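You operate a simulated robot arm through the tools that you are given. There is no shell and no other tool.

The job below is to be done with a simulated robot arm. You get a single attempt, and the scene is never put back.

JOB
File the blue film box in the FILM drawer and lock the chest.
Fine: shut the drawer.

It is judged by the outcome, as a careful person would: the job done as asked, and still so three seconds after it is handed in. It fails if anything else is knocked over, pushed out of place, dropped, spilled or broken.

ROBOT AND FRAMES
A 7-joint arm with a two-finger gripper, fixed in place. Base frame: the origin is on the floor under the middle of its stand, x ahead of it, y to its left, z up. Readings come in mm, degrees, newtons and seconds.
With the tool pointing down near the work surface it reaches from about 200 to 520 mm from the base axis. Its first joint turns from -166.0 to 166.0 degrees. Payload 1.71 kg.
Tool frame: the origin (TCP) lies between the finger pads and is the grasp point; the fingertips stand 20 mm ahead of it; z points along the fingers, y is the line along which they close. The gripper opens to 96 mm; its body begins 113 mm behind the TCP.
Orientation is told as [roll, pitch, yaw] about the base's x, y, z axes, in that order, counted from this pose: with the fingers straight down and closing along the base's y, the tool's x points along the base's -x, its y along +y and its z along -z.

CONTROLS
- The arm moves only by the tool apply_moves. Its argument "motion" is a list of rows, each an object of numbers (a shift or turn left out is 0, a gripper value left out holds the last): "claw": the finger opening in mm, from 0 to 96; "x", "y", "z": the shift along the tool's x, y, z in units of 40 mm (1.0 is 40 mm); "rx", "ry", "rz": the turn, a rotation vector about the tool's x, y, z in units of 5 degrees (1.0 is 5 degrees). In form: [{"claw": .., "x": .., "y": .., "z": .., "rx": .., "ry": .., "rz": ..}, ...]. A call has 1 to 20 rows; each row shifts and turns the commanded pose from where the row before left it, along the tool's axes as they then stand. A call with a number of a shift or a turn outside -1 to 1 is refused whole. A row lasts 0.2 s, in which the tool goes at most 50 mm and 8.6 degrees; a call with a longer step from one row to the next is refused whole, and so is a gripper value outside its range. Where a pose cannot be reached the arm comes as near as it can. A force on the tool above 50 N (or 10 N above the force at the start of the call, whichever is more), or a blocked arm, ends the call early, and 0.2 s more pass. Each finger travels about 153 mm/s and halts on what it meets, pressing with about 33 N; the grip force reading is that of the motor and also rises with nothing between the fingers. The clock runs only during rows and for 0.2 s after the last one: add rows that do not move to give the fingers time. The reply holds the time, the measured pose of the TCP, the force on the tool along the base axes, the opening and the grip force, in the units named above and with some noise, with the torque about the TCP (base axes, N m) and any sound that the robot's microphone picked up, and new pictures: "pictures" is both (left out), scene, wrist or none.
- Cameras (640 x 400 px; columns grow to the right, rows downward): "scene" is fixed at [47.9, -650.8, 1207]; the picture's right is [0.84, -0.54, 0.00], its down [-0.15, -0.23, -0.96] and it looks along [0.52, 0.81, -0.28] (base axes); focal length 372 px, centre (320, 200). "wrist" rides on the gripper at [66, 14, -145] in the tool frame; the picture's right is [-0.21, 0.98, 0.00], its down [-0.88, -0.18, -0.45] and it looks along [-0.44, -0.09, 0.90] (tool axes); focal length 275 px, centre (320, 200). There is no depth. A picture from a camera that has moved, and an enlarged one, comes with that camera's place and axes in the base frame and with its lens.
- slide_trunk(by): moves the trunk up (or, below 0, down) by that many mm; the arm rides with it, the base frame stays. It gives what a move gives, with no picture.
- zoom(camera, box): a new picture of the part [left, top, right, bottom] of that camera's present view, enlarged. No time passes.
- sign_off(): hands the job in; it is judged then, once.

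Places have to be worked out from the pictures, the camera data and where the tool is seen. Open the gripper and draw the arm clear of the work before you hand the job in, unless the task says otherwise.

The tools are called after "Emit:" by a JSON object that holds its "op" and its "data". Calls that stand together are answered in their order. apply_moves: Moves the arm, as the interface text tells. Its arguments: {"type":"object","properties":{"motion":{"type":"array","items":{"type":"object","properties":{"claw":{"type":"number"},"x":{"type":"number"},"y":{"type":"number"},"z":{"type":"number"},"rx":{"type":"number"},"ry":{"type":"number"},"rz":{"type":"number"}}}},"pictures":{"type":"string","enum":["both","scene","wrist","none"]}},"required":["motion"]} The other tools are called the same way: slide_trunk (by) moves the trunk up or down; zoom (camera, box) takes an enlarged picture of a part of a camera's view; sign_off () hands the job in.

At the start:

```text
time_s: 0.0
tcp_pos: [514.0, 94.0, 1127.1]
orientation: [0.0, 0.1, 0.0]
force: [0.7, 0.4, -0.5]
wrist_torque: [-0.02, 0.03, 0.04]
finger_gap: 96.1
finger_force: 0.0
trunk travel left (down, up): [-325.0, 61.0]
```

scene: 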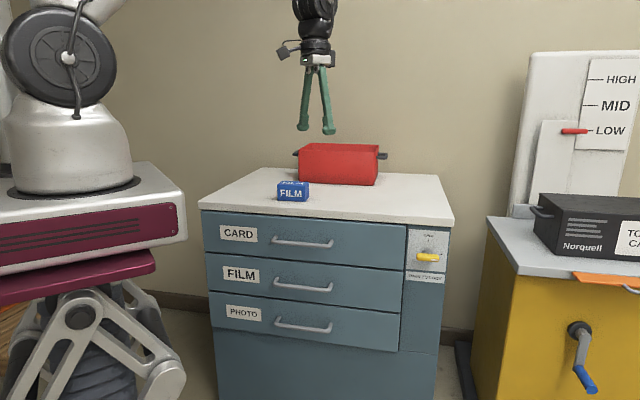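
wrist: 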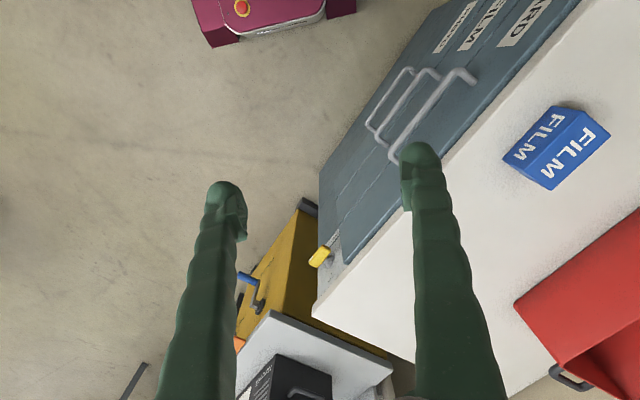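

I'll begin by examining the chest, lock, drawers and box in enlarged views before I move anything.

Emit:
{"op": "zoom", "data": {"camera": "scene", "box": [390, 210, 470, 310]}}

Emit:
{"op": "zoom", "data": {"camera": "scene", "box": [190, 130, 470, 370]}}

Emit:
{"op": "zoom", "data": {"camera": "wrist", "box": [300, 0, 640, 280]}}

Emit:
{"op": "zoom", "data": {"camera": "scene", "box": [450, 40, 640, 400]}}

```text
4.00 times, centred on (430, 260) of scene
camera zoom: at [47.9, -650.8, 1207.0], right [0.84, -0.54, 0.0], down [-0.15, -0.23, -0.96], along [0.52, 0.81, -0.28], focal length 1487 px, centre (-120, -40)
```

zoom: 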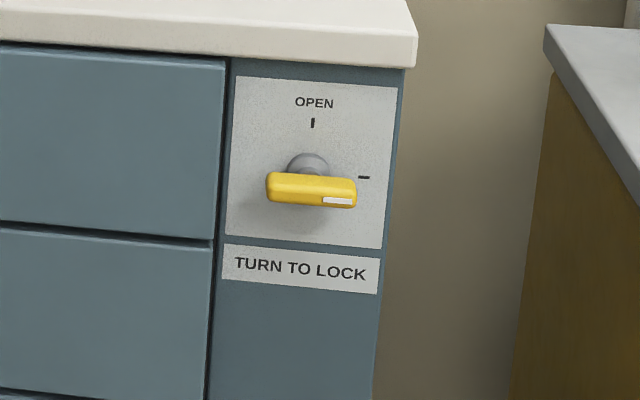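

```text
1.67 times, centred on (330, 250) of scene
camera zoom: at [47.9, -650.8, 1207.0], right [0.84, -0.54, 0.0], down [-0.15, -0.23, -0.96], along [0.52, 0.81, -0.28], focal length 620 px, centre (303, 117)
```

zoom: 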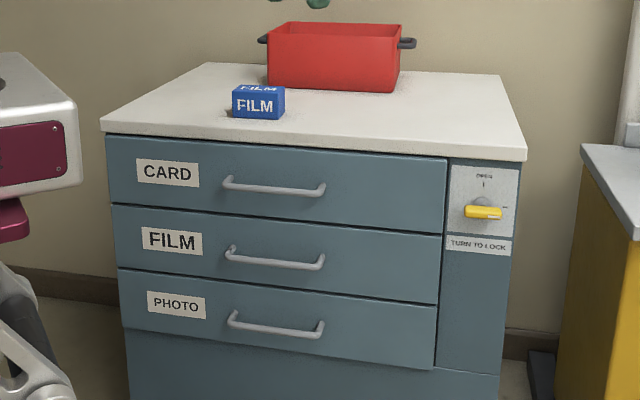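

```text
1.43 times, centred on (470, 140) of wrist
camera zoom: at [445.8, 107.4, 1273.6], right [0.21, 0.98, 0.0], down [0.88, -0.18, 0.44], along [0.43, -0.09, -0.9], focal length 393 px, centre (106, 286)
```

zoom: 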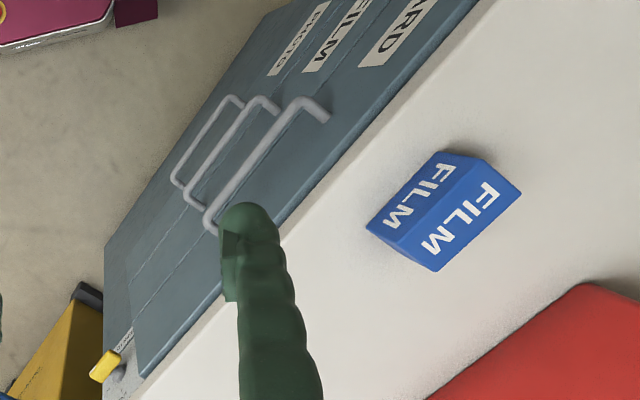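

```text
1.11 times, centred on (545, 220) of scene
camera zoom: at [47.9, -650.8, 1207.0], right [0.84, -0.54, 0.0], down [-0.15, -0.23, -0.96], along [0.52, 0.81, -0.28], focal length 413 px, centre (70, 178)
```

zoom: 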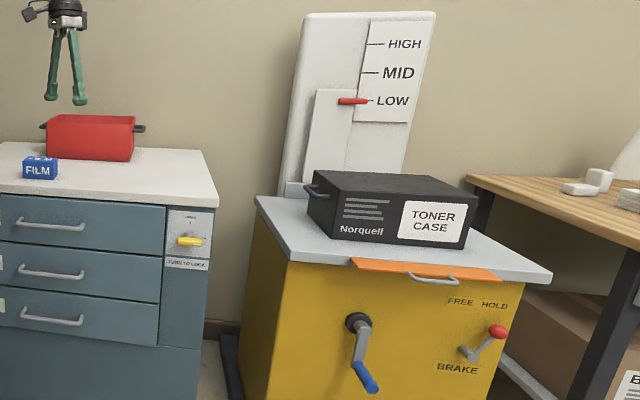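

The lever's white pointer is at the unlabelled right-hand tick, so the chest looks locked now; the mark at the top is OPEN. I need better size estimates for the box and the drawers, so I'll zoom in closer.

Emit:
{"op": "zoom", "data": {"camera": "wrist", "box": [480, 80, 640, 210]}}

Emit:
{"op": "zoom", "data": {"camera": "scene", "box": [260, 165, 330, 215]}}

Emit:
{"op": "zoom", "data": {"camera": "scene", "box": [195, 195, 345, 365]}}

Emit:
{"op": "zoom", "data": {"camera": "scene", "box": [320, 195, 470, 365]}}

Emit:
{"op": "zoom", "data": {"camera": "scene", "box": [0, 0, 400, 250]}}

```text
3.08 times, centred on (560, 145) of wrist
camera zoom: at [445.8, 107.4, 1273.6], right [0.21, 0.98, 0.0], down [0.88, -0.18, 0.44], along [0.43, -0.09, -0.9], focal length 847 px, centre (-418, 369)
```

zoom: 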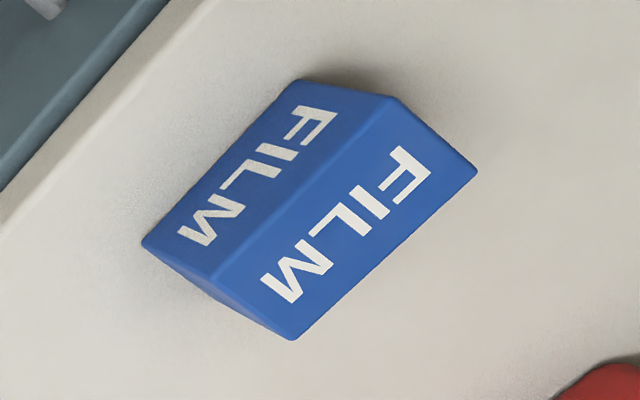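

```text
8.00 times, centred on (295, 190) of scene
camera zoom: at [47.9, -650.8, 1207.0], right [0.84, -0.54, 0.0], down [-0.15, -0.23, -0.96], along [0.52, 0.81, -0.28], focal length 2974 px, centre (520, 280)
```

zoom: 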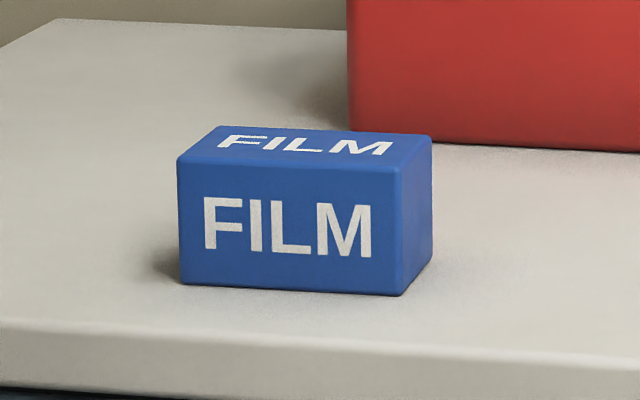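

```text
2.35 times, centred on (270, 280) of scene
camera zoom: at [47.9, -650.8, 1207.0], right [0.84, -0.54, 0.0], down [-0.15, -0.23, -0.96], along [0.52, 0.81, -0.28], focal length 875 px, centre (438, 12)
```

zoom: 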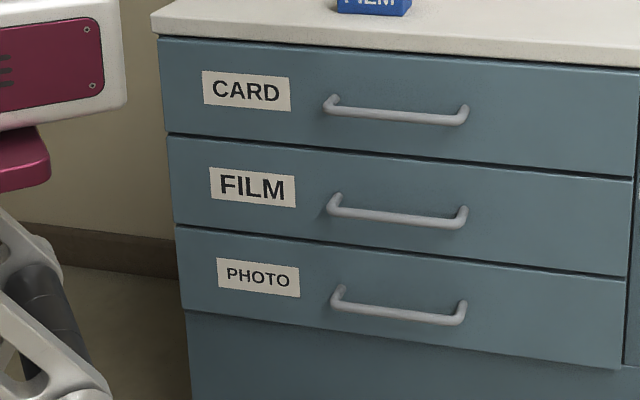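

```text
2.35 times, centred on (395, 280) of scene
camera zoom: at [47.9, -650.8, 1207.0], right [0.84, -0.54, 0.0], down [-0.15, -0.23, -0.96], along [0.52, 0.81, -0.28], focal length 875 px, centre (144, 12)
```

zoom: 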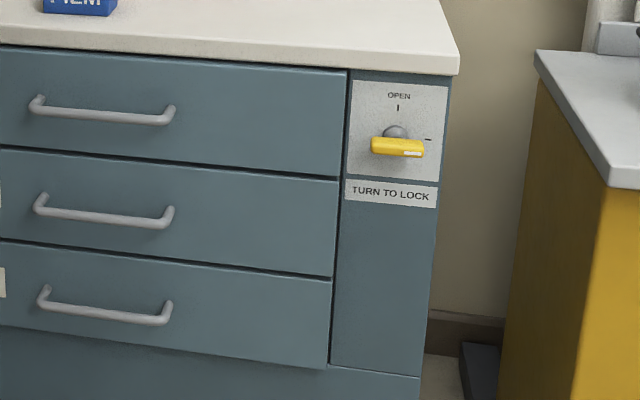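

```text
1.60 times, centred on (200, 125) of scene
camera zoom: at [47.9, -650.8, 1207.0], right [0.84, -0.54, 0.0], down [-0.15, -0.23, -0.96], along [0.52, 0.81, -0.28], focal length 595 px, centre (512, 320)
```

zoom: 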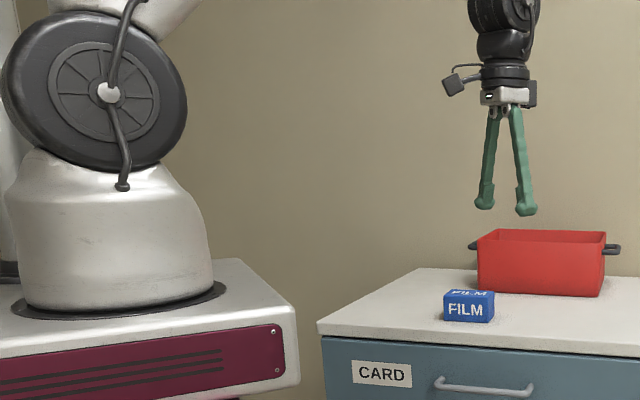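

Triangulating the two views gives these estimates, in mm:

| Item | Position or size |
|---|---|
| Chest top | z≈864 |
| Chest front | Faces about 44° from the base x axis |
| Film box centre | (621, 408, 890) |
| Film box size | About 94×56×51 |
| Lock lever | (851, 17, 743) |

I'll test the arm's reach by tilting the tool to horizontal in free air.

Emit:
{"op": "apply_moves", "data": {"motion": [{"ry": -1}, {"ry": -1}, {"ry": -1}, {"ry": -1}, {"ry": -1}, {"ry": -1}, {"ry": -1}, {"ry": -1}, {"ry": -1}, {"ry": -1}, {"ry": -1}, {"ry": -1}, {"ry": -1}, {"ry": -1}, {"ry": -1}, {"ry": -1}, {"ry": -1}, {"ry": -1}]}}

```text
time_s: 3.8
tcp_pos: [539.8, 109.3, 1137.0]
orientation: [-173.9, -89.3, 173.8]
force: [0.3, 1.0, 0.8]
wrist_torque: [-0.01, -0.01, -0.03]
finger_gap: 95.9
finger_force: 0.1
out of reach, approached as far as the arm can: row 11, 12, 13, 14, 15
trunk travel left (down, up): [-325.0, 61.0]
camera wrist: at [394.0, 123.7, 1070.3], right [0.0, 0.98, 0.2], down [-0.46, -0.18, 0.87], along [0.89, -0.09, 0.45], focal length 275 px, centre (320, 200)
```

scene: 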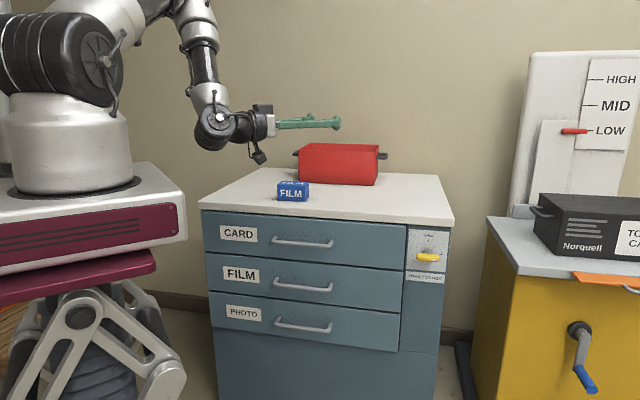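
wrist: 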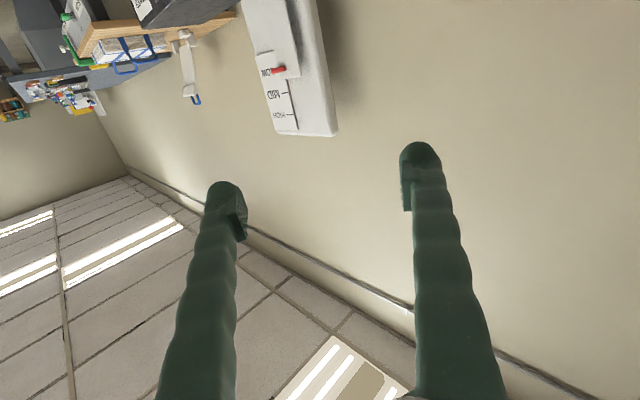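

The tool is horizontal now, and the wrist joint appears to be about 263 mm behind the TCP. I'll extend straight out in free air above the chest to measure the maximum horizontal reach.

Emit:
{"op": "apply_moves", "data": {"motion": [{"z": 1}, {"z": 1}, {"z": 1}, {"z": 1}, {"z": 1}, {"z": 1}, {"z": 1}, {"z": 1}]}}

```text
time_s: 5.6
tcp_pos: [861.0, 108.8, 1141.1]
orientation: [179.7, -89.4, -179.7]
force: [0.7, 0.3, -0.2]
wrist_torque: [0.01, -0.04, 0.01]
finger_gap: 95.9
finger_force: 0.0
trunk travel left (down, up): [-325.0, 61.0]
camera wrist: at [715.7, 121.9, 1074.3], right [0.0, 0.98, 0.21], down [-0.46, -0.18, 0.87], along [0.89, -0.09, 0.45], focal length 275 px, centre (320, 200)
```

scene: 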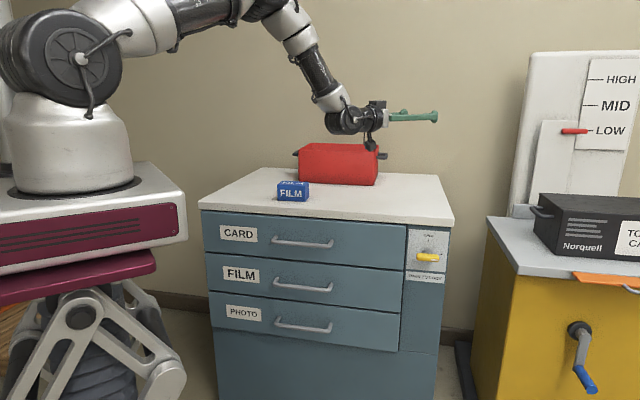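
wrist: 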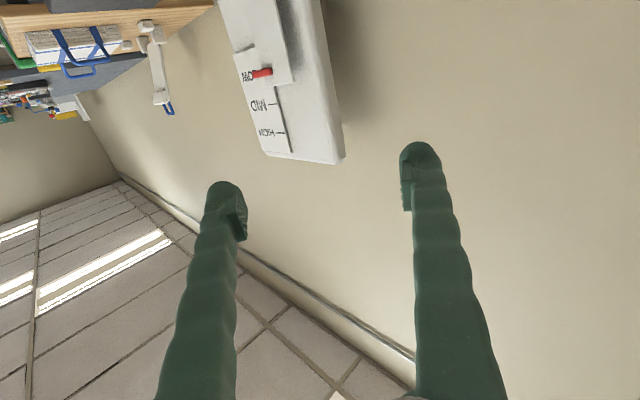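

The arm reached 861 mm out and is still bent, so there's more reach than I expected. I'll extend a little further to find the limit, since it's still free air above the chest.

Emit:
{"op": "apply_moves", "data": {"motion": [{"z": 1}, {"z": 1}, {"z": 1}, {"z": 1}], "pictures": "scene"}}

```text
time_s: 6.6
tcp_pos: [992.1, 95.1, 1090.5]
orientation: [-13.7, -84.4, 12.0]
force: [-0.5, -0.8, -1.9]
wrist_torque: [0.01, -0.23, 0.02]
finger_gap: 96.0
finger_force: 0.1
out of reach, approached as far as the arm can: row 4
trunk travel left (down, up): [-325.0, 61.0]
stopped in row 4: the arm was blocked; the commanded pose is now the measured one
```

scene: 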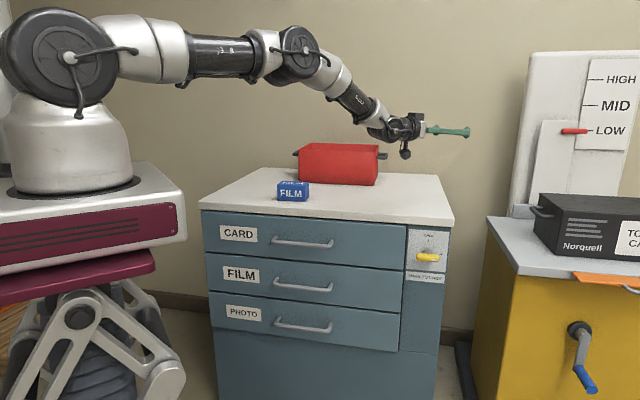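

Maximum reach with the tool horizontal is around 980 mm, so everything I need can be reached. I'll pull back now so I can lower the trunk clear of the chest.

Emit:
{"op": "apply_moves", "data": {"motion": [{"z": -1}, {"z": -1}, {"z": -1}, {"z": -1}, {"z": -1}, {"z": -1}, {"z": -1}, {"z": -1}, {"z": -1}, {"z": -1}]}}

```text
time_s: 6.9
tcp_pos: [954.5, 95.6, 1105.6]
orientation: [-15.6, -85.3, 14.0]
force: [-1.2, 0.5, -0.3]
wrist_torque: [0.03, -0.05, 0.01]
finger_gap: 95.9
finger_force: 0.0
trunk travel left (down, up): [-325.0, 61.0]
stopped in row 1: the arm was blocked; the commanded pose is now the measured one
camera wrist: at [804.8, 113.0, 1052.9], right [0.04, 0.98, 0.18], down [-0.38, -0.15, 0.91], along [0.93, -0.11, 0.36], focal length 275 px, centre (320, 200)
```

scene: 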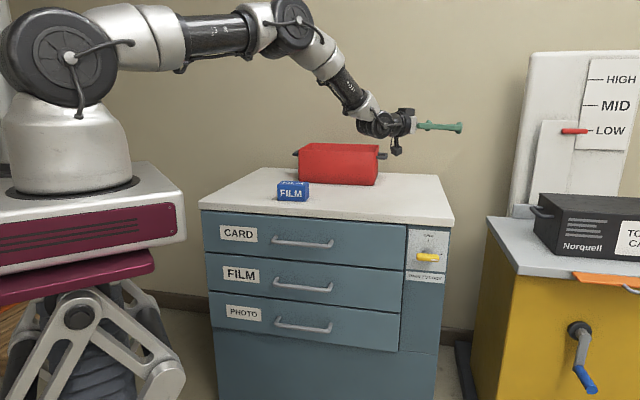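
wrist: 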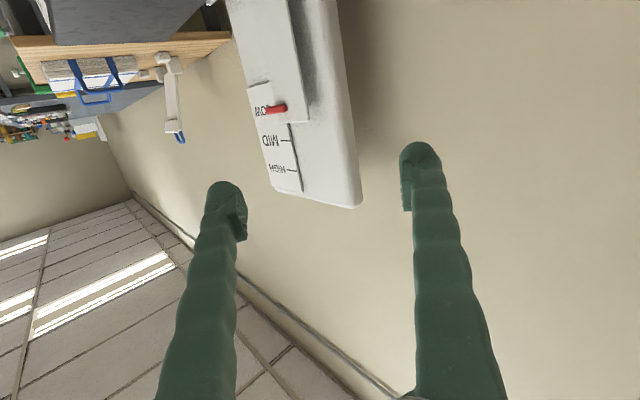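

No contact force shows; the "blocked" stop looks like the arm near full stretch. I'll keep pulling back with gentler steps.

Emit:
{"op": "apply_moves", "data": {"motion": [{"z": -0.4}, {"z": -0.5}, {"z": -0.7}, {"z": -0.8}, {"z": -0.8}, {"z": -0.8}, {"z": -0.8}, {"z": -0.8}, {"z": -0.8}, {"z": -0.8}, {"z": -0.8}], "pictures": "scene"}}

```text
time_s: 9.3
tcp_pos: [635.7, 104.3, 1131.1]
orientation: [-15.9, -85.1, 14.2]
force: [-0.3, 0.9, 0.6]
wrist_torque: [-0.01, -0.03, 0.01]
finger_gap: 96.3
finger_force: 0.0
trunk travel left (down, up): [-325.0, 61.0]
```

scene: 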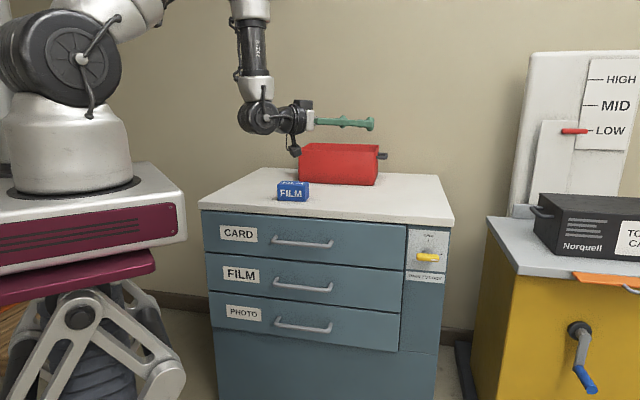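

I'll now turn the tool to face along the chest's inward normal (about 44° azimuth), roll 90° so the fingers close vertically, and pull back a little. This is all still high above the chest.

Emit:
{"op": "apply_moves", "data": {"motion": [{"ry": -0.94}, {"rx": -0.917}, {"rx": -0.917}, {"rx": -0.917}, {"rx": -0.917}, {"rx": -0.917}, {"rx": -0.917}, {"rx": -0.917}, {"rx": -0.917}, {"rx": -0.917}, {"rx": -0.917}, {"z": -0.7}], "pictures": "wrist"}}

Emit:
{"op": "apply_moves", "data": {"motion": [{"rz": 1}, {"rz": 1}, {"rz": 1}, {"rz": 1}, {"rz": 1}, {"rz": 1}, {"rz": 1}, {"rz": 1}, {"rz": 1}, {"rz": 1}, {"rz": 1}, {"rz": 1}, {"rz": 1}, {"rz": 1}, {"rz": 1}, {"rz": 1}, {"rz": 1}, {"rz": 1}]}}

```text
time_s: 11.9
tcp_pos: [616.3, 80.9, 1130.9]
orientation: [-44.4, -88.7, 88.5]
force: [0.1, -0.8, 0.8]
wrist_torque: [-0.02, 0.02, 0.04]
finger_gap: 95.9
finger_force: 0.0
trunk travel left (down, up): [-325.0, 61.0]
camera wrist: at [502.4, -10.6, 1069.2], right [-0.68, 0.71, 0.19], down [-0.19, -0.42, 0.89], along [0.71, 0.57, 0.42], focal length 275 px, centre (320, 200)
```

wrist: 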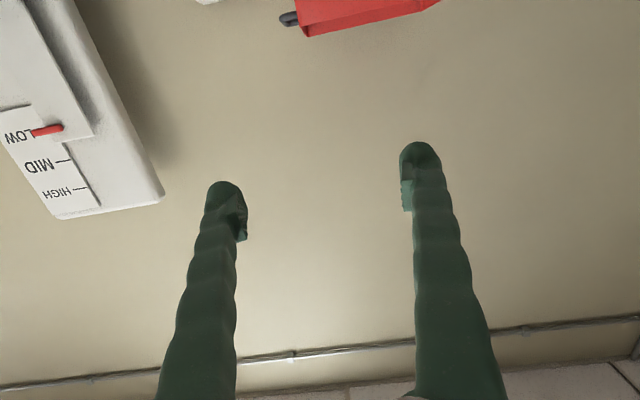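

```text
time_s: 15.7
tcp_pos: [617.3, 83.2, 1130.4]
orientation: [89.0, -0.7, -45.8]
force: [-0.3, -0.3, -0.1]
wrist_torque: [0.0, 0.02, -0.01]
finger_gap: 96.0
finger_force: 0.1
trunk travel left (down, up): [-325.0, 61.0]
camera wrist: at [466.6, 30.1, 1146.0], right [0.15, -0.13, 0.98], down [0.29, -0.94, -0.17], along [0.95, 0.31, -0.1], focal length 275 px, centre (320, 200)
```

scene: 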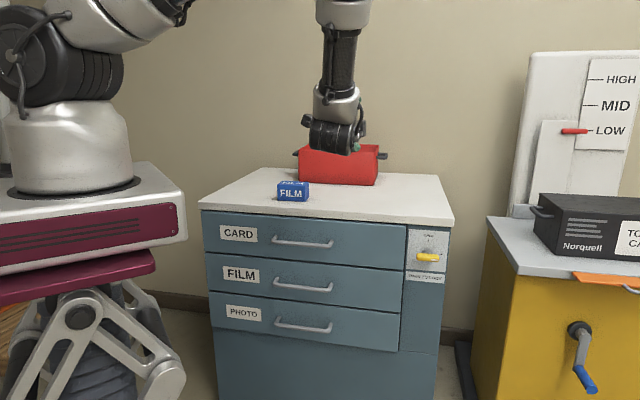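
wrist: 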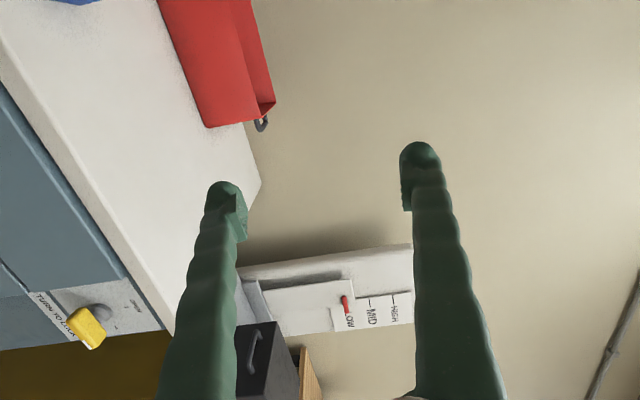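

The tool now faces the chest (azimuth about 44.2°) with its fingertips around d=521 mm and the chest front at about 640 mm. Lowering the trunk fully puts the shoulder near the height I need.

Emit:
{"op": "slide_trunk", "data": {"by": -325}}

Emit:
{"op": "apply_moves", "data": {"motion": [{"claw": 96}]}}

```text
time_s: 18.9
tcp_pos: [616.6, 83.6, 805.5]
orientation: [89.0, -0.9, -45.8]
force: [-0.6, -0.4, -0.9]
wrist_torque: [0.0, 0.01, -0.02]
finger_gap: 96.1
finger_force: 0.0
trunk travel left (down, up): [0.0, 386.0]
```

```text
time_s: 19.3
tcp_pos: [616.8, 83.0, 805.3]
orientation: [89.0, -0.8, -45.9]
force: [0.0, -0.3, -0.6]
wrist_torque: [0.03, -0.01, 0.01]
finger_gap: 96.0
finger_force: 0.1
trunk travel left (down, up): [0.0, 386.0]
camera wrist: at [466.2, 30.4, 821.4], right [0.15, -0.13, 0.98], down [0.29, -0.94, -0.16], along [0.95, 0.31, -0.1], focal length 275 px, centre (320, 200)
```

scene: 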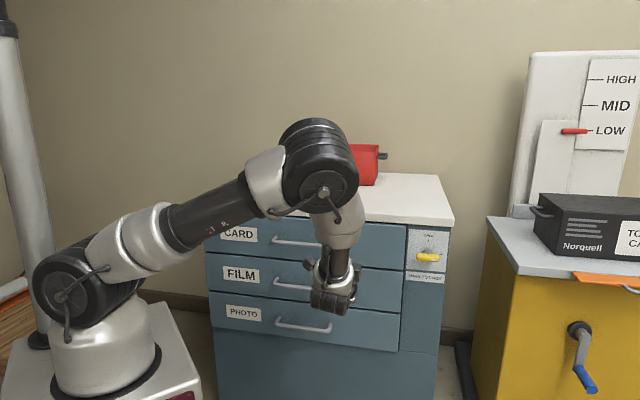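
wrist: 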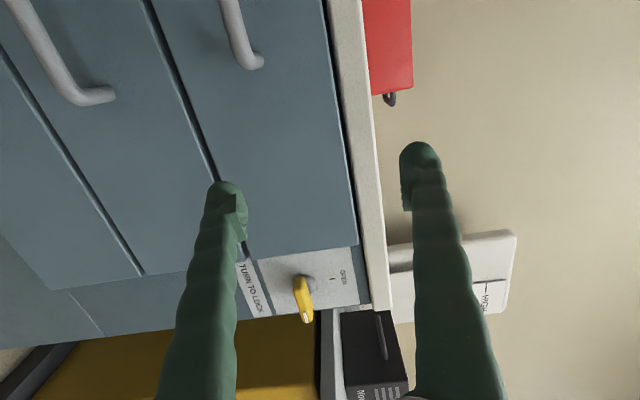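

The trunk is down and the front of the chest is in the wrist view, with the lever at about (304, 299). I'll zoom in on it and on the handles to measure precisely.

Emit:
{"op": "zoom", "data": {"camera": "wrist", "box": [224, 220, 400, 330]}}

Emit:
{"op": "zoom", "data": {"camera": "wrist", "box": [0, 0, 400, 250]}}

Emit:
{"op": "zoom", "data": {"camera": "wrist", "box": [0, 150, 400, 400]}}

```text
3.64 times, centred on (312, 275) of wrist
camera zoom: at [466.2, 30.4, 821.4], right [0.15, -0.13, 0.98], down [0.29, -0.94, -0.16], along [0.95, 0.31, -0.1], focal length 1001 px, centre (349, -73)
```

zoom: 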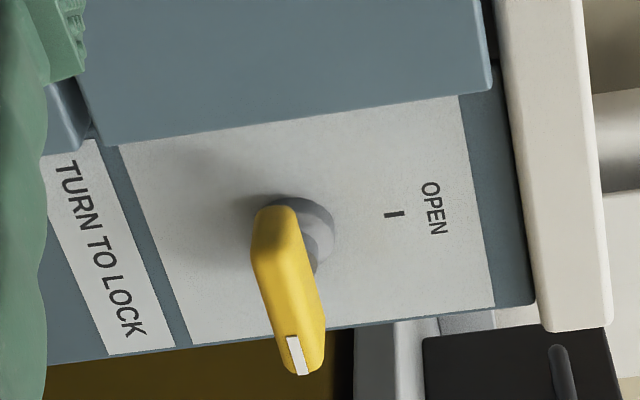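

```text
1.60 times, centred on (200, 125) of wrist
camera zoom: at [466.2, 30.4, 821.4], right [0.15, -0.13, 0.98], down [0.29, -0.94, -0.16], along [0.95, 0.31, -0.1], focal length 440 px, centre (512, 320)
```

zoom: 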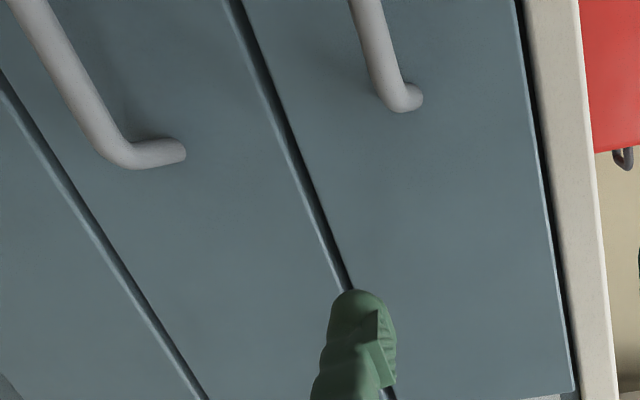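

```text
1.60 times, centred on (200, 275) of wrist
camera zoom: at [466.2, 30.4, 821.4], right [0.15, -0.13, 0.98], down [0.29, -0.94, -0.16], along [0.95, 0.31, -0.1], focal length 440 px, centre (512, 80)
```

zoom: 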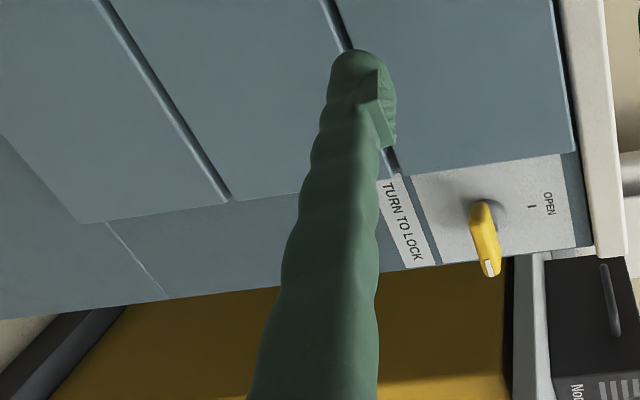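

Measured positions, where d is distance into the chest along its normal and r is distance to the right:

| Item | d (mm) | r (mm) | z (mm) |
|---|---|---|---|
| Lever centre | 630 | 580 | 740 |
| Lock plate | 660 | – | – |
| Drawer faces | 642 | – | – |
| FILM drawer | – | – | 538–687 |
| FILM handle | 600 | – | 612 |

I'll move to a standoff pose in front of the lever with the fingers closing vertically.

Emit:
{"op": "apply_moves", "data": {"motion": [{"claw": 60, "rx": -0.2, "rz": 0.16}, {"x": -0.8, "y": -0.25, "z": 0.1}, {"x": -0.8, "y": -0.25, "z": 0.1}, {"x": -0.8, "y": -0.25, "z": 0.1}, {"x": -0.8, "y": -0.25, "z": 0.1}, {"x": -0.8, "y": -0.25, "z": 0.1}, {"x": -0.8, "y": -0.25, "z": 0.1}, {"x": -0.4, "y": -0.12, "z": 0.1}]}}

```text
time_s: 21.1
tcp_pos: [781.8, -44.1, 741.1]
orientation: [90.0, -0.1, -45.8]
force: [-0.5, 0.5, 0.2]
wrist_torque: [0.01, -0.01, 0.01]
finger_gap: 60.0
finger_force: 0.0
trunk travel left (down, up): [0.0, 386.0]
camera wrist: at [631.1, -98.7, 756.1], right [0.14, -0.15, 0.98], down [0.29, -0.94, -0.18], along [0.95, 0.31, -0.09], focal length 275 px, centre (320, 200)
```

scene: 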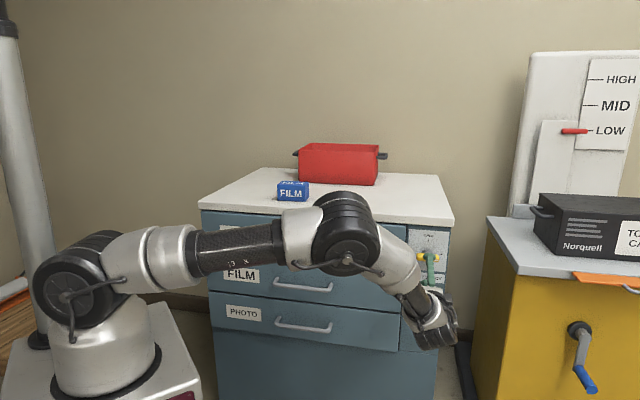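
wrist: 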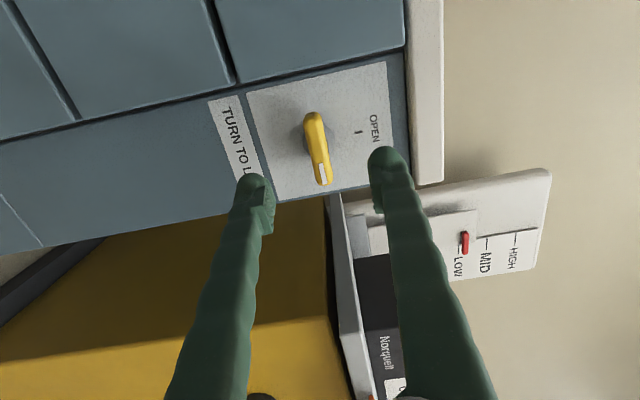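

The lever is in clear view between the open fingers. I'll zoom in to measure how far the TCP is from the lever's axis.

Emit:
{"op": "zoom", "data": {"camera": "wrist", "box": [236, 80, 412, 190]}}

Emit:
{"op": "zoom", "data": {"camera": "scene", "box": [380, 215, 480, 365]}}

```text
3.64 times, centred on (324, 135) of wrist
camera zoom: at [631.1, -98.7, 756.1], right [0.14, -0.15, 0.98], down [0.29, -0.94, -0.18], along [0.95, 0.31, -0.09], focal length 1001 px, centre (306, 436)
```

zoom: 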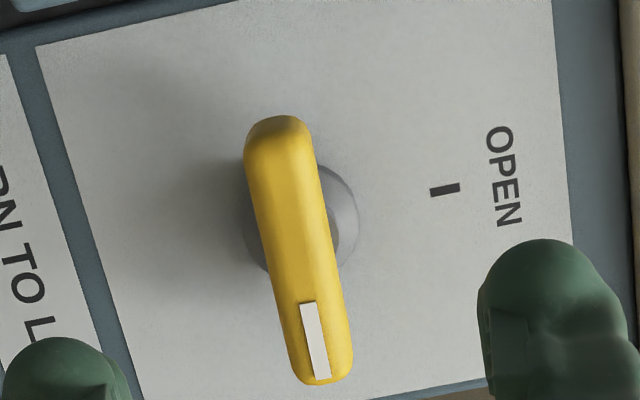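

```text
2.67 times, centred on (430, 290) of scene
camera zoom: at [47.9, -650.8, 1207.0], right [0.84, -0.54, 0.0], down [-0.15, -0.23, -0.96], along [0.52, 0.81, -0.28], focal length 992 px, centre (27, -40)
```

zoom: 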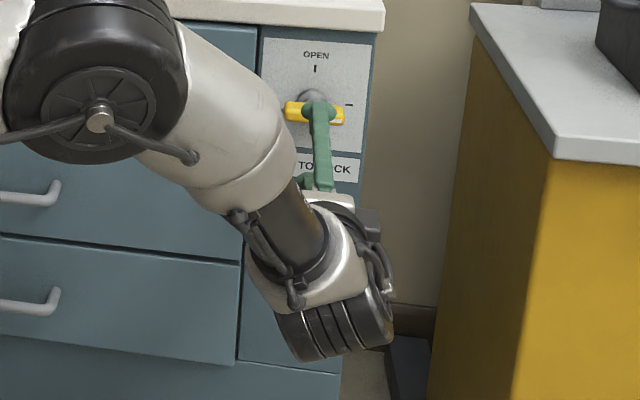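

The bar is within about 1° of horizontal and its axis is about 4 mm right of the TCP line, at z≈740. I'll fine-align, with chest yaw nearer 45°, and advance about 96 mm so the pads straddle the bar.

Emit:
{"op": "apply_moves", "data": {"motion": [{"ry": 0.16, "x": -0.1, "y": -0.03}, {"z": 0.6}, {"z": 0.6}, {"z": 0.6}, {"z": 0.3}, {"z": 0.3}]}}

```text
time_s: 22.5
tcp_pos: [854.4, 18.9, 741.0]
orientation: [89.9, -0.2, -45.0]
force: [0.4, 0.4, -0.5]
wrist_torque: [0.02, 0.02, 0.0]
finger_gap: 60.0
finger_force: 0.1
trunk travel left (down, up): [0.0, 386.0]
camera wrist: at [703.4, -36.0, 754.3], right [0.14, -0.14, 0.98], down [0.31, -0.93, -0.18], along [0.94, 0.33, -0.09], focal length 275 px, centre (320, 200)
```

scene: 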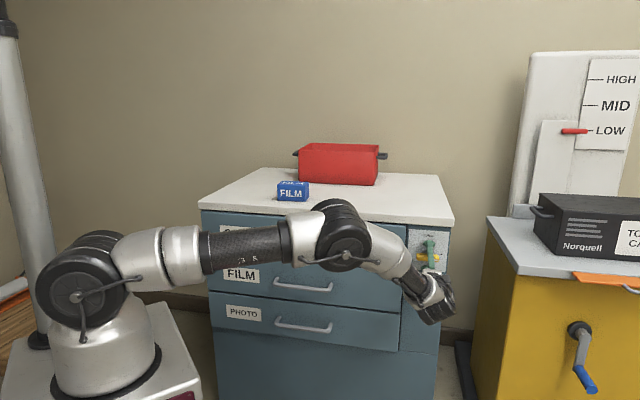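
wrist: 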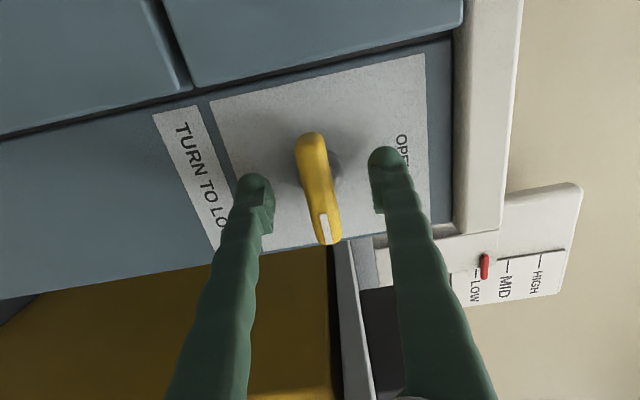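

The TCP projects to (320, 193) in the wrist image, which falls on the middle of the bar. I'll zoom in to confirm the engagement depth before closing.

Emit:
{"op": "zoom", "data": {"camera": "scene", "box": [395, 220, 460, 300]}}

Emit:
{"op": "zoom", "data": {"camera": "wrist", "box": [220, 110, 430, 270]}}

```text
5.00 times, centred on (428, 260) of scene
camera zoom: at [47.9, -650.8, 1207.0], right [0.84, -0.54, 0.0], down [-0.15, -0.23, -0.96], along [0.52, 0.81, -0.28], focal length 1859 px, centre (-218, -100)
```

zoom: 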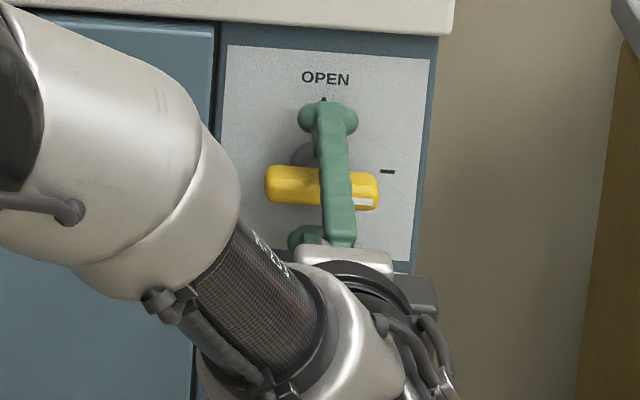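

```text
2.50 times, centred on (325, 190) of wrist
camera zoom: at [703.4, -36.0, 754.3], right [0.14, -0.14, 0.98], down [0.31, -0.93, -0.18], along [0.94, 0.33, -0.09], focal length 688 px, centre (308, 225)
```

zoom: 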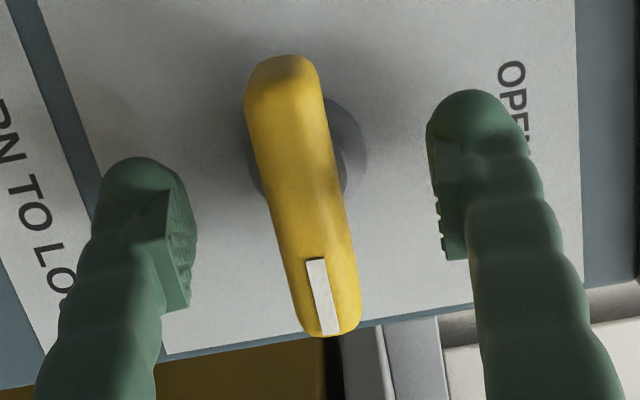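

Alignment is good, with the bar centred between the pads. I'll close onto it gently.

Emit:
{"op": "apply_moves", "data": {"motion": [{"claw": 40}, {"claw": 26}, {"claw": 18}, {"claw": 12}, {"claw": 12}], "pictures": "wrist"}}

```text
time_s: 23.7
tcp_pos: [853.1, 19.7, 740.3]
orientation: [90.0, -0.1, -44.9]
force: [1.9, 1.1, 1.4]
wrist_torque: [0.04, -0.01, -0.03]
finger_gap: 18.5
finger_force: 34.9
trunk travel left (down, up): [0.0, 386.0]
camera wrist: at [703.5, -35.9, 754.4], right [0.14, -0.14, 0.98], down [0.31, -0.93, -0.18], along [0.94, 0.33, -0.09], focal length 275 px, centre (320, 200)
```

wrist: 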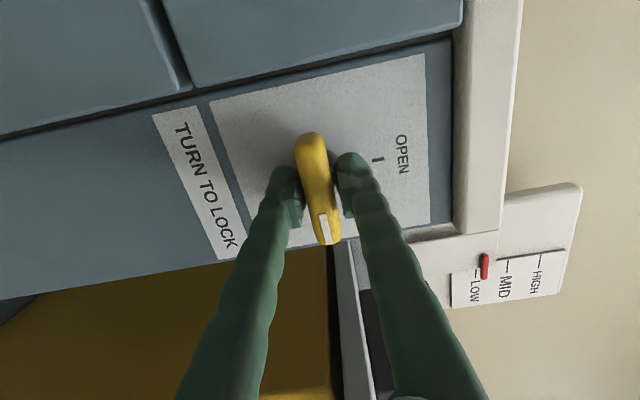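

I have a grip at 18.5 mm with almost no side force. Now I'll turn counter-clockwise (negative about the tool z) in small steps and watch the torque and the picture.

Emit:
{"op": "apply_moves", "data": {"motion": [{"rz": -0.8}, {"rz": -0.8}, {"rz": -0.8}, {"rz": -0.8}], "pictures": "wrist"}}

```text
time_s: 24.7
tcp_pos: [852.6, 19.9, 740.0]
orientation: [90.1, -16.2, -45.1]
force: [-1.3, 3.9, 5.4]
wrist_torque: [0.02, 0.0, 0.13]
finger_gap: 18.7
finger_force: 34.7
trunk travel left (down, up): [0.0, 386.0]
camera wrist: at [702.7, -35.1, 735.7], right [-0.05, 0.05, 1.0], down [0.32, -0.95, 0.07], along [0.95, 0.32, 0.04], focal length 275 px, centre (320, 200)
```

wrist: 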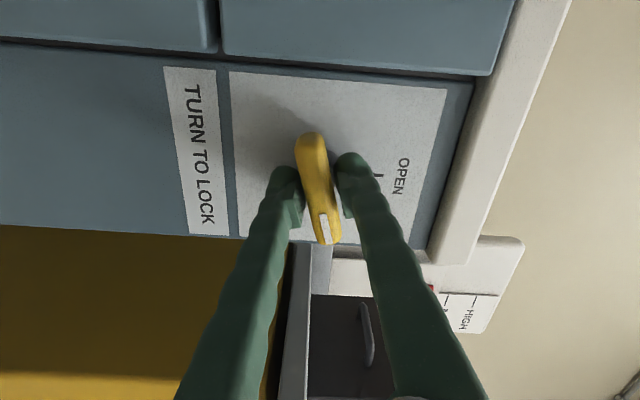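

The lever is turning with the gripper and the forces are low. I'll continue to a full 90°.

Emit:
{"op": "apply_moves", "data": {"motion": [{"rz": -0.9}, {"rz": -0.9}, {"rz": -0.9}, {"rz": -0.9}, {"rz": -0.9}, {"rz": -0.9}, {"rz": -0.9}, {"rz": -0.9}], "pictures": "wrist"}}

Emit:
{"op": "apply_moves", "data": {"motion": [{"rz": -0.9}, {"rz": -0.9}, {"rz": -0.9}, {"rz": -0.9}, {"rz": -0.9}, {"rz": -0.9}, {"rz": -0.9}, {"rz": -0.9}]}}

```text
time_s: 26.5
tcp_pos: [852.1, 20.2, 741.7]
orientation: [90.2, -52.2, -45.1]
force: [-2.6, 8.2, 10.9]
wrist_torque: [0.22, -0.19, 0.0]
finger_gap: 18.6
finger_force: 35.0
trunk travel left (down, up): [0.0, 386.0]
camera wrist: at [713.6, -46.0, 698.0], right [-0.46, 0.46, 0.76], down [0.17, -0.8, 0.58], along [0.87, 0.39, 0.29], focal length 275 px, centre (320, 200)
```

wrist: 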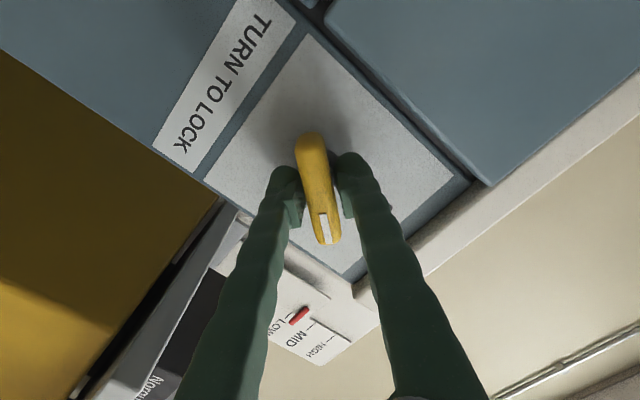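

```text
time_s: 28.3
tcp_pos: [852.3, 21.1, 740.0]
orientation: [93.5, -88.4, -48.4]
force: [-4.5, 17.5, 11.8]
wrist_torque: [0.03, 0.03, 0.19]
finger_gap: 18.8
finger_force: 34.8
trunk travel left (down, up): [0.0, 386.0]
camera wrist: at [738.1, -70.5, 676.5], right [-0.69, 0.69, 0.24], down [-0.17, -0.47, 0.87], along [0.71, 0.56, 0.43], focal length 275 px, centre (320, 200)
```

scene: 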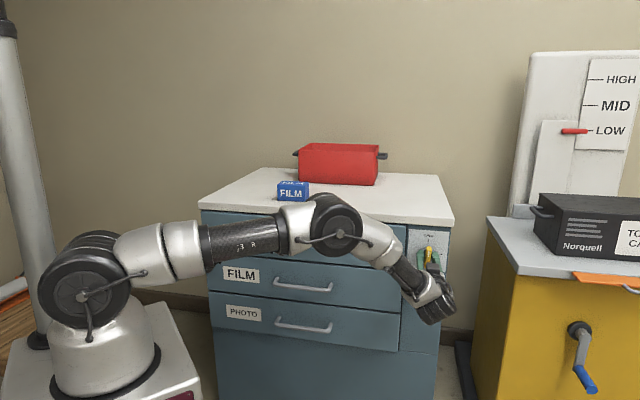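
wrist: 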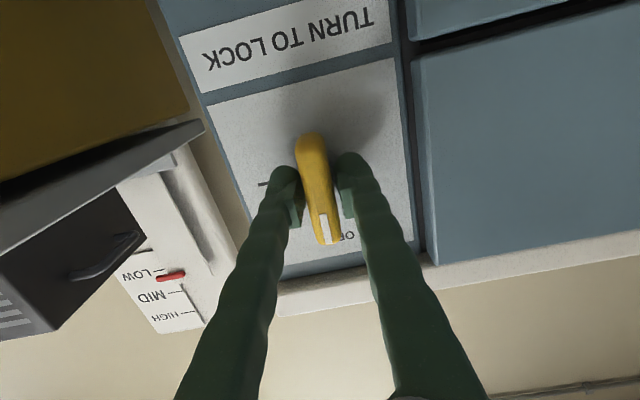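

I've turned about 88° and the pointer is near the OPEN mark. I'll add a couple of degrees and then check its alignment with the tick.

Emit:
{"op": "apply_moves", "data": {"motion": [{"rz": -0.3}, {"rz": -0.2}, {}], "pictures": "wrist"}}

Emit:
{"op": "zoom", "data": {"camera": "wrist", "box": [200, 80, 440, 280]}}

Emit:
{"op": "zoom", "data": {"camera": "scene", "box": [395, 220, 460, 300]}}

```text
time_s: 29.1
tcp_pos: [853.1, 19.3, 741.6]
orientation: [-104.5, -89.4, 149.6]
force: [-2.1, 20.1, 13.0]
wrist_torque: [0.16, -0.11, 0.16]
finger_gap: 18.9
finger_force: 34.8
trunk travel left (down, up): [0.0, 386.0]
camera wrist: at [740.1, -72.4, 675.6], right [-0.7, 0.69, 0.19], down [-0.19, -0.44, 0.88], along [0.69, 0.57, 0.44], focal length 275 px, centre (320, 200)
```

wrist: 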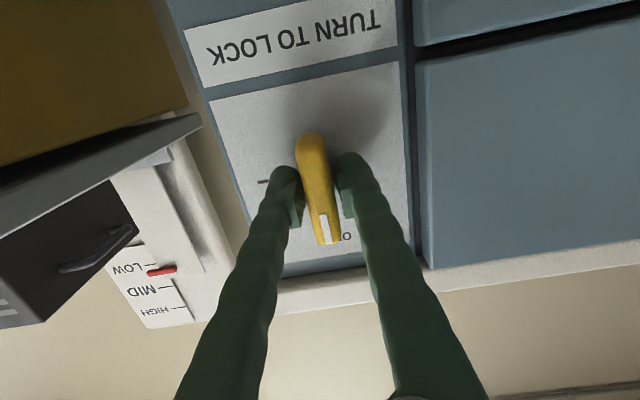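

```text
2.00 times, centred on (320, 180) of wrist
camera zoom: at [740.1, -72.4, 675.6], right [-0.7, 0.69, 0.19], down [-0.19, -0.44, 0.88], along [0.69, 0.57, 0.44], focal length 551 px, centre (320, 240)
```

zoom: 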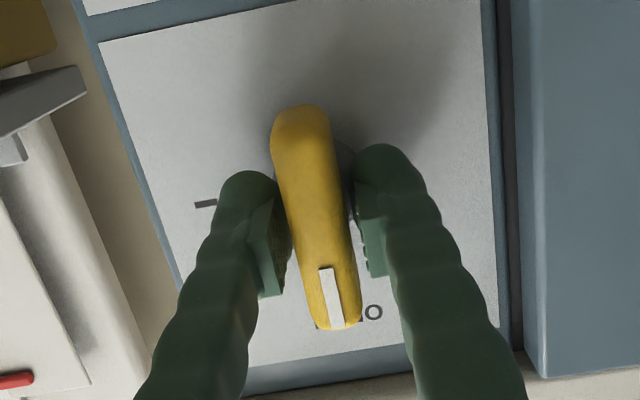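

```text
5.00 times, centred on (428, 260) of scene
camera zoom: at [47.9, -650.8, 1207.0], right [0.84, -0.54, 0.0], down [-0.15, -0.23, -0.96], along [0.52, 0.81, -0.28], focal length 1859 px, centre (-218, -100)
```

zoom: 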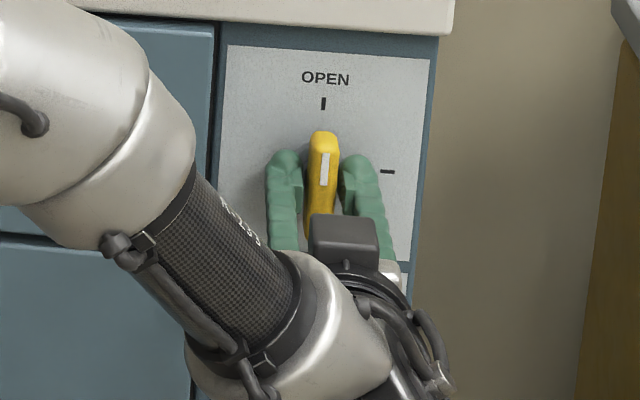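

The lever stands upright at OPEN. I'll release it and back straight off, then check that it stays there.

Emit:
{"op": "apply_moves", "data": {"motion": [{"claw": 30}, {"claw": 60}, {"claw": 60}, {"z": -0.5}, {"z": -0.8}, {"z": -0.8}, {"z": -0.8}]}}

Emit:
{"op": "zoom", "data": {"camera": "scene", "box": [395, 220, 460, 300]}}

```text
time_s: 30.7
tcp_pos: [770.5, -64.8, 739.5]
orientation: [-91.9, -89.4, 136.9]
force: [-0.9, 0.1, -0.4]
wrist_torque: [0.03, 0.01, 0.0]
finger_gap: 60.2
finger_force: 0.1
trunk travel left (down, up): [0.0, 386.0]
camera wrist: at [657.5, -156.9, 674.9], right [-0.69, 0.69, 0.2], down [-0.19, -0.44, 0.88], along [0.7, 0.57, 0.44], focal length 275 px, centre (320, 200)
```

scene: 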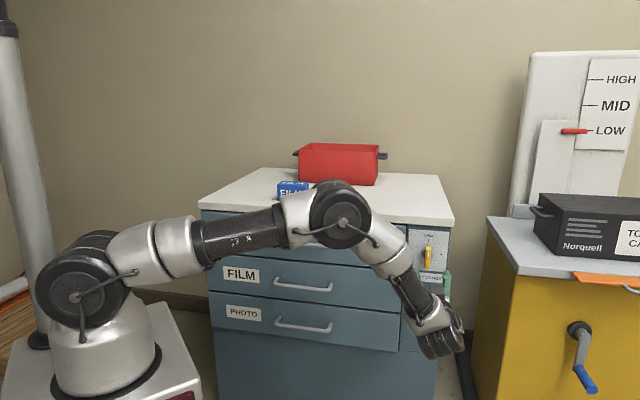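
wrist: 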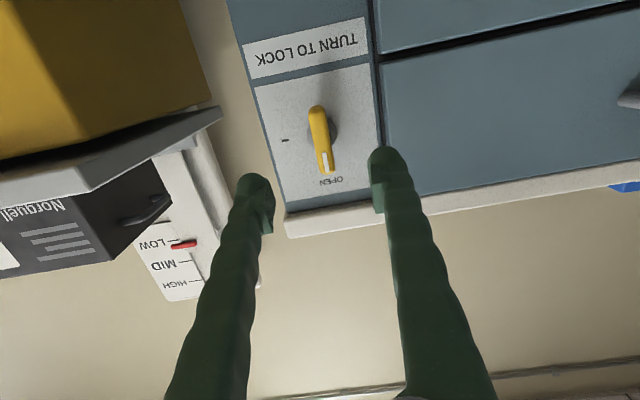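

```text
5.00 times, centred on (428, 260) of scene
camera zoom: at [47.9, -650.8, 1207.0], right [0.84, -0.54, 0.0], down [-0.15, -0.23, -0.96], along [0.52, 0.81, -0.28], focal length 1859 px, centre (-218, -100)
```

zoom: 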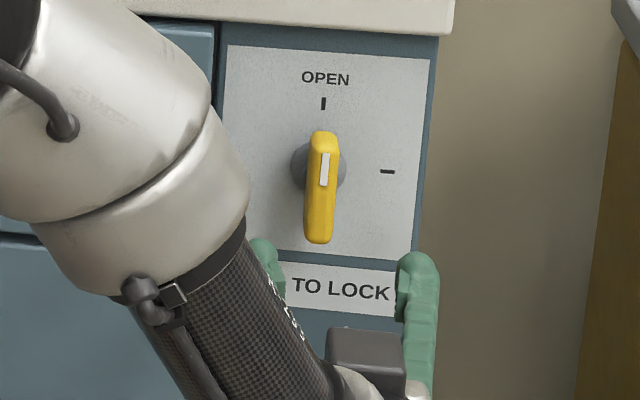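

The lever stays at OPEN. For the drawer, I'll roll the tool back so the fingers close vertically and move to a standoff in front of the FILM handle to look at it closely.

Emit:
{"op": "apply_moves", "data": {"motion": [{"z": -0.5, "rz": 1}, {"rz": 1}, {"rz": 1}, {"rz": 1}, {"rz": 1}, {"rz": 1}, {"rz": 1}, {"rz": 1}, {"rz": 1}, {"rz": 1}, {"rz": 1}, {"rz": 1}, {"rz": 1}, {"rz": 1}, {"rz": 1}, {"rz": 1}, {"rz": 1}, {"rz": 1}], "pictures": "none"}}

Emit:
{"op": "apply_moves", "data": {"motion": [{"x": 0.85, "y": -0.28, "z": -0.05}, {"x": 0.85, "y": -0.28, "z": -0.05}, {"x": 0.85, "y": -0.28, "z": -0.05}, {"x": 0.85, "y": -0.28, "z": -0.05}, {"x": 0.85, "y": -0.28, "z": -0.05}, {"x": 0.85, "y": -0.28, "z": -0.05}, {"x": 0.85, "y": -0.28, "z": -0.05}, {"x": 0.85, "y": -0.28, "z": -0.05}, {"x": 0.85, "y": -0.28, "z": -0.05}, {"x": 0.85, "y": -0.28, "z": -0.05}]}}

```text
time_s: 34.5
tcp_pos: [756.3, -77.7, 739.5]
orientation: [90.0, -0.5, -45.0]
force: [0.1, -0.1, -0.3]
wrist_torque: [-0.03, 0.01, -0.01]
finger_gap: 59.9
finger_force: 0.0
trunk travel left (down, up): [0.0, 386.0]
```

```text
time_s: 36.7
tcp_pos: [502.0, 149.0, 624.8]
orientation: [90.2, -0.6, -45.1]
force: [-0.6, -0.4, 0.0]
wrist_torque: [-0.01, 0.01, 0.0]
finger_gap: 60.0
finger_force: 0.0
trunk travel left (down, up): [0.0, 386.0]
camera wrist: at [352.3, 94.2, 639.5], right [0.14, -0.14, 0.98], down [0.31, -0.94, -0.18], along [0.94, 0.32, -0.09], focal length 275 px, centre (320, 200)
```

scene: 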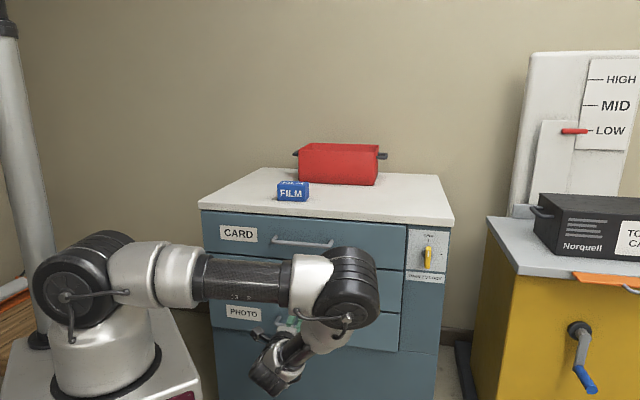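
wrist: 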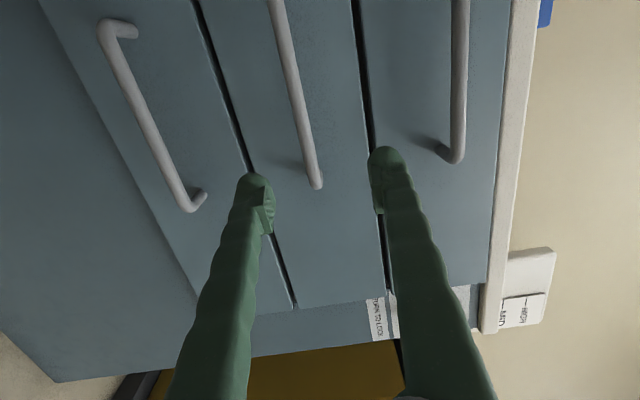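

Triangulating the FILM handle's right end gives d≈601, r≈304, z≈613, and the current TCP is at r≈250. I'll lower 11.5 mm and advance to straddle the bar.

Emit:
{"op": "apply_moves", "data": {"motion": [{"y": -0.29, "rz": 0.1}, {"z": 0.8}, {"z": 0.8}, {"z": 0.7}], "pictures": "wrist"}}

Emit:
{"op": "zoom", "data": {"camera": "wrist", "box": [200, 60, 440, 280]}}

```text
time_s: 37.7
tcp_pos: [568.8, 213.1, 613.1]
orientation: [90.0, 0.0, -45.0]
force: [-0.5, 0.4, 0.4]
wrist_torque: [0.01, 0.0, -0.01]
finger_gap: 60.0
finger_force: 0.1
trunk travel left (down, up): [0.0, 386.0]
camera wrist: at [418.6, 158.0, 627.2], right [0.15, -0.15, 0.98], down [0.3, -0.93, -0.18], along [0.94, 0.32, -0.09], focal length 275 px, centre (320, 200)
```

wrist: 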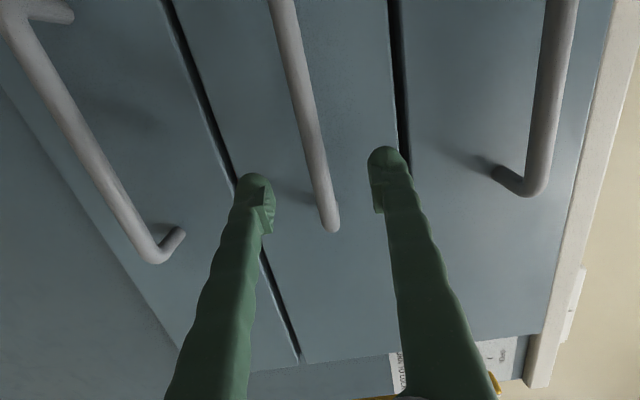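

```text
1.82 times, centred on (320, 170) of wrist
camera zoom: at [418.6, 158.0, 627.2], right [0.15, -0.15, 0.98], down [0.3, -0.93, -0.18], along [0.94, 0.32, -0.09], focal length 500 px, centre (320, 254)
```

zoom: 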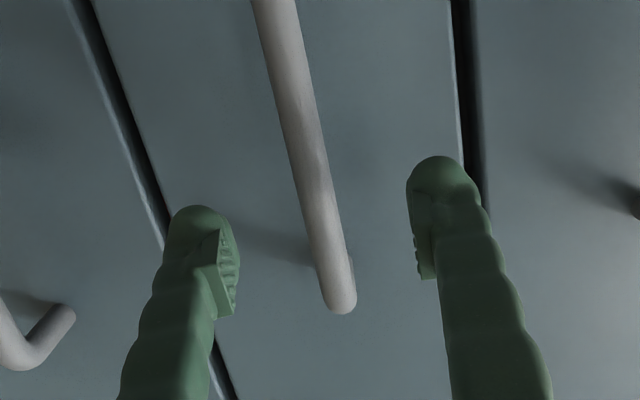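

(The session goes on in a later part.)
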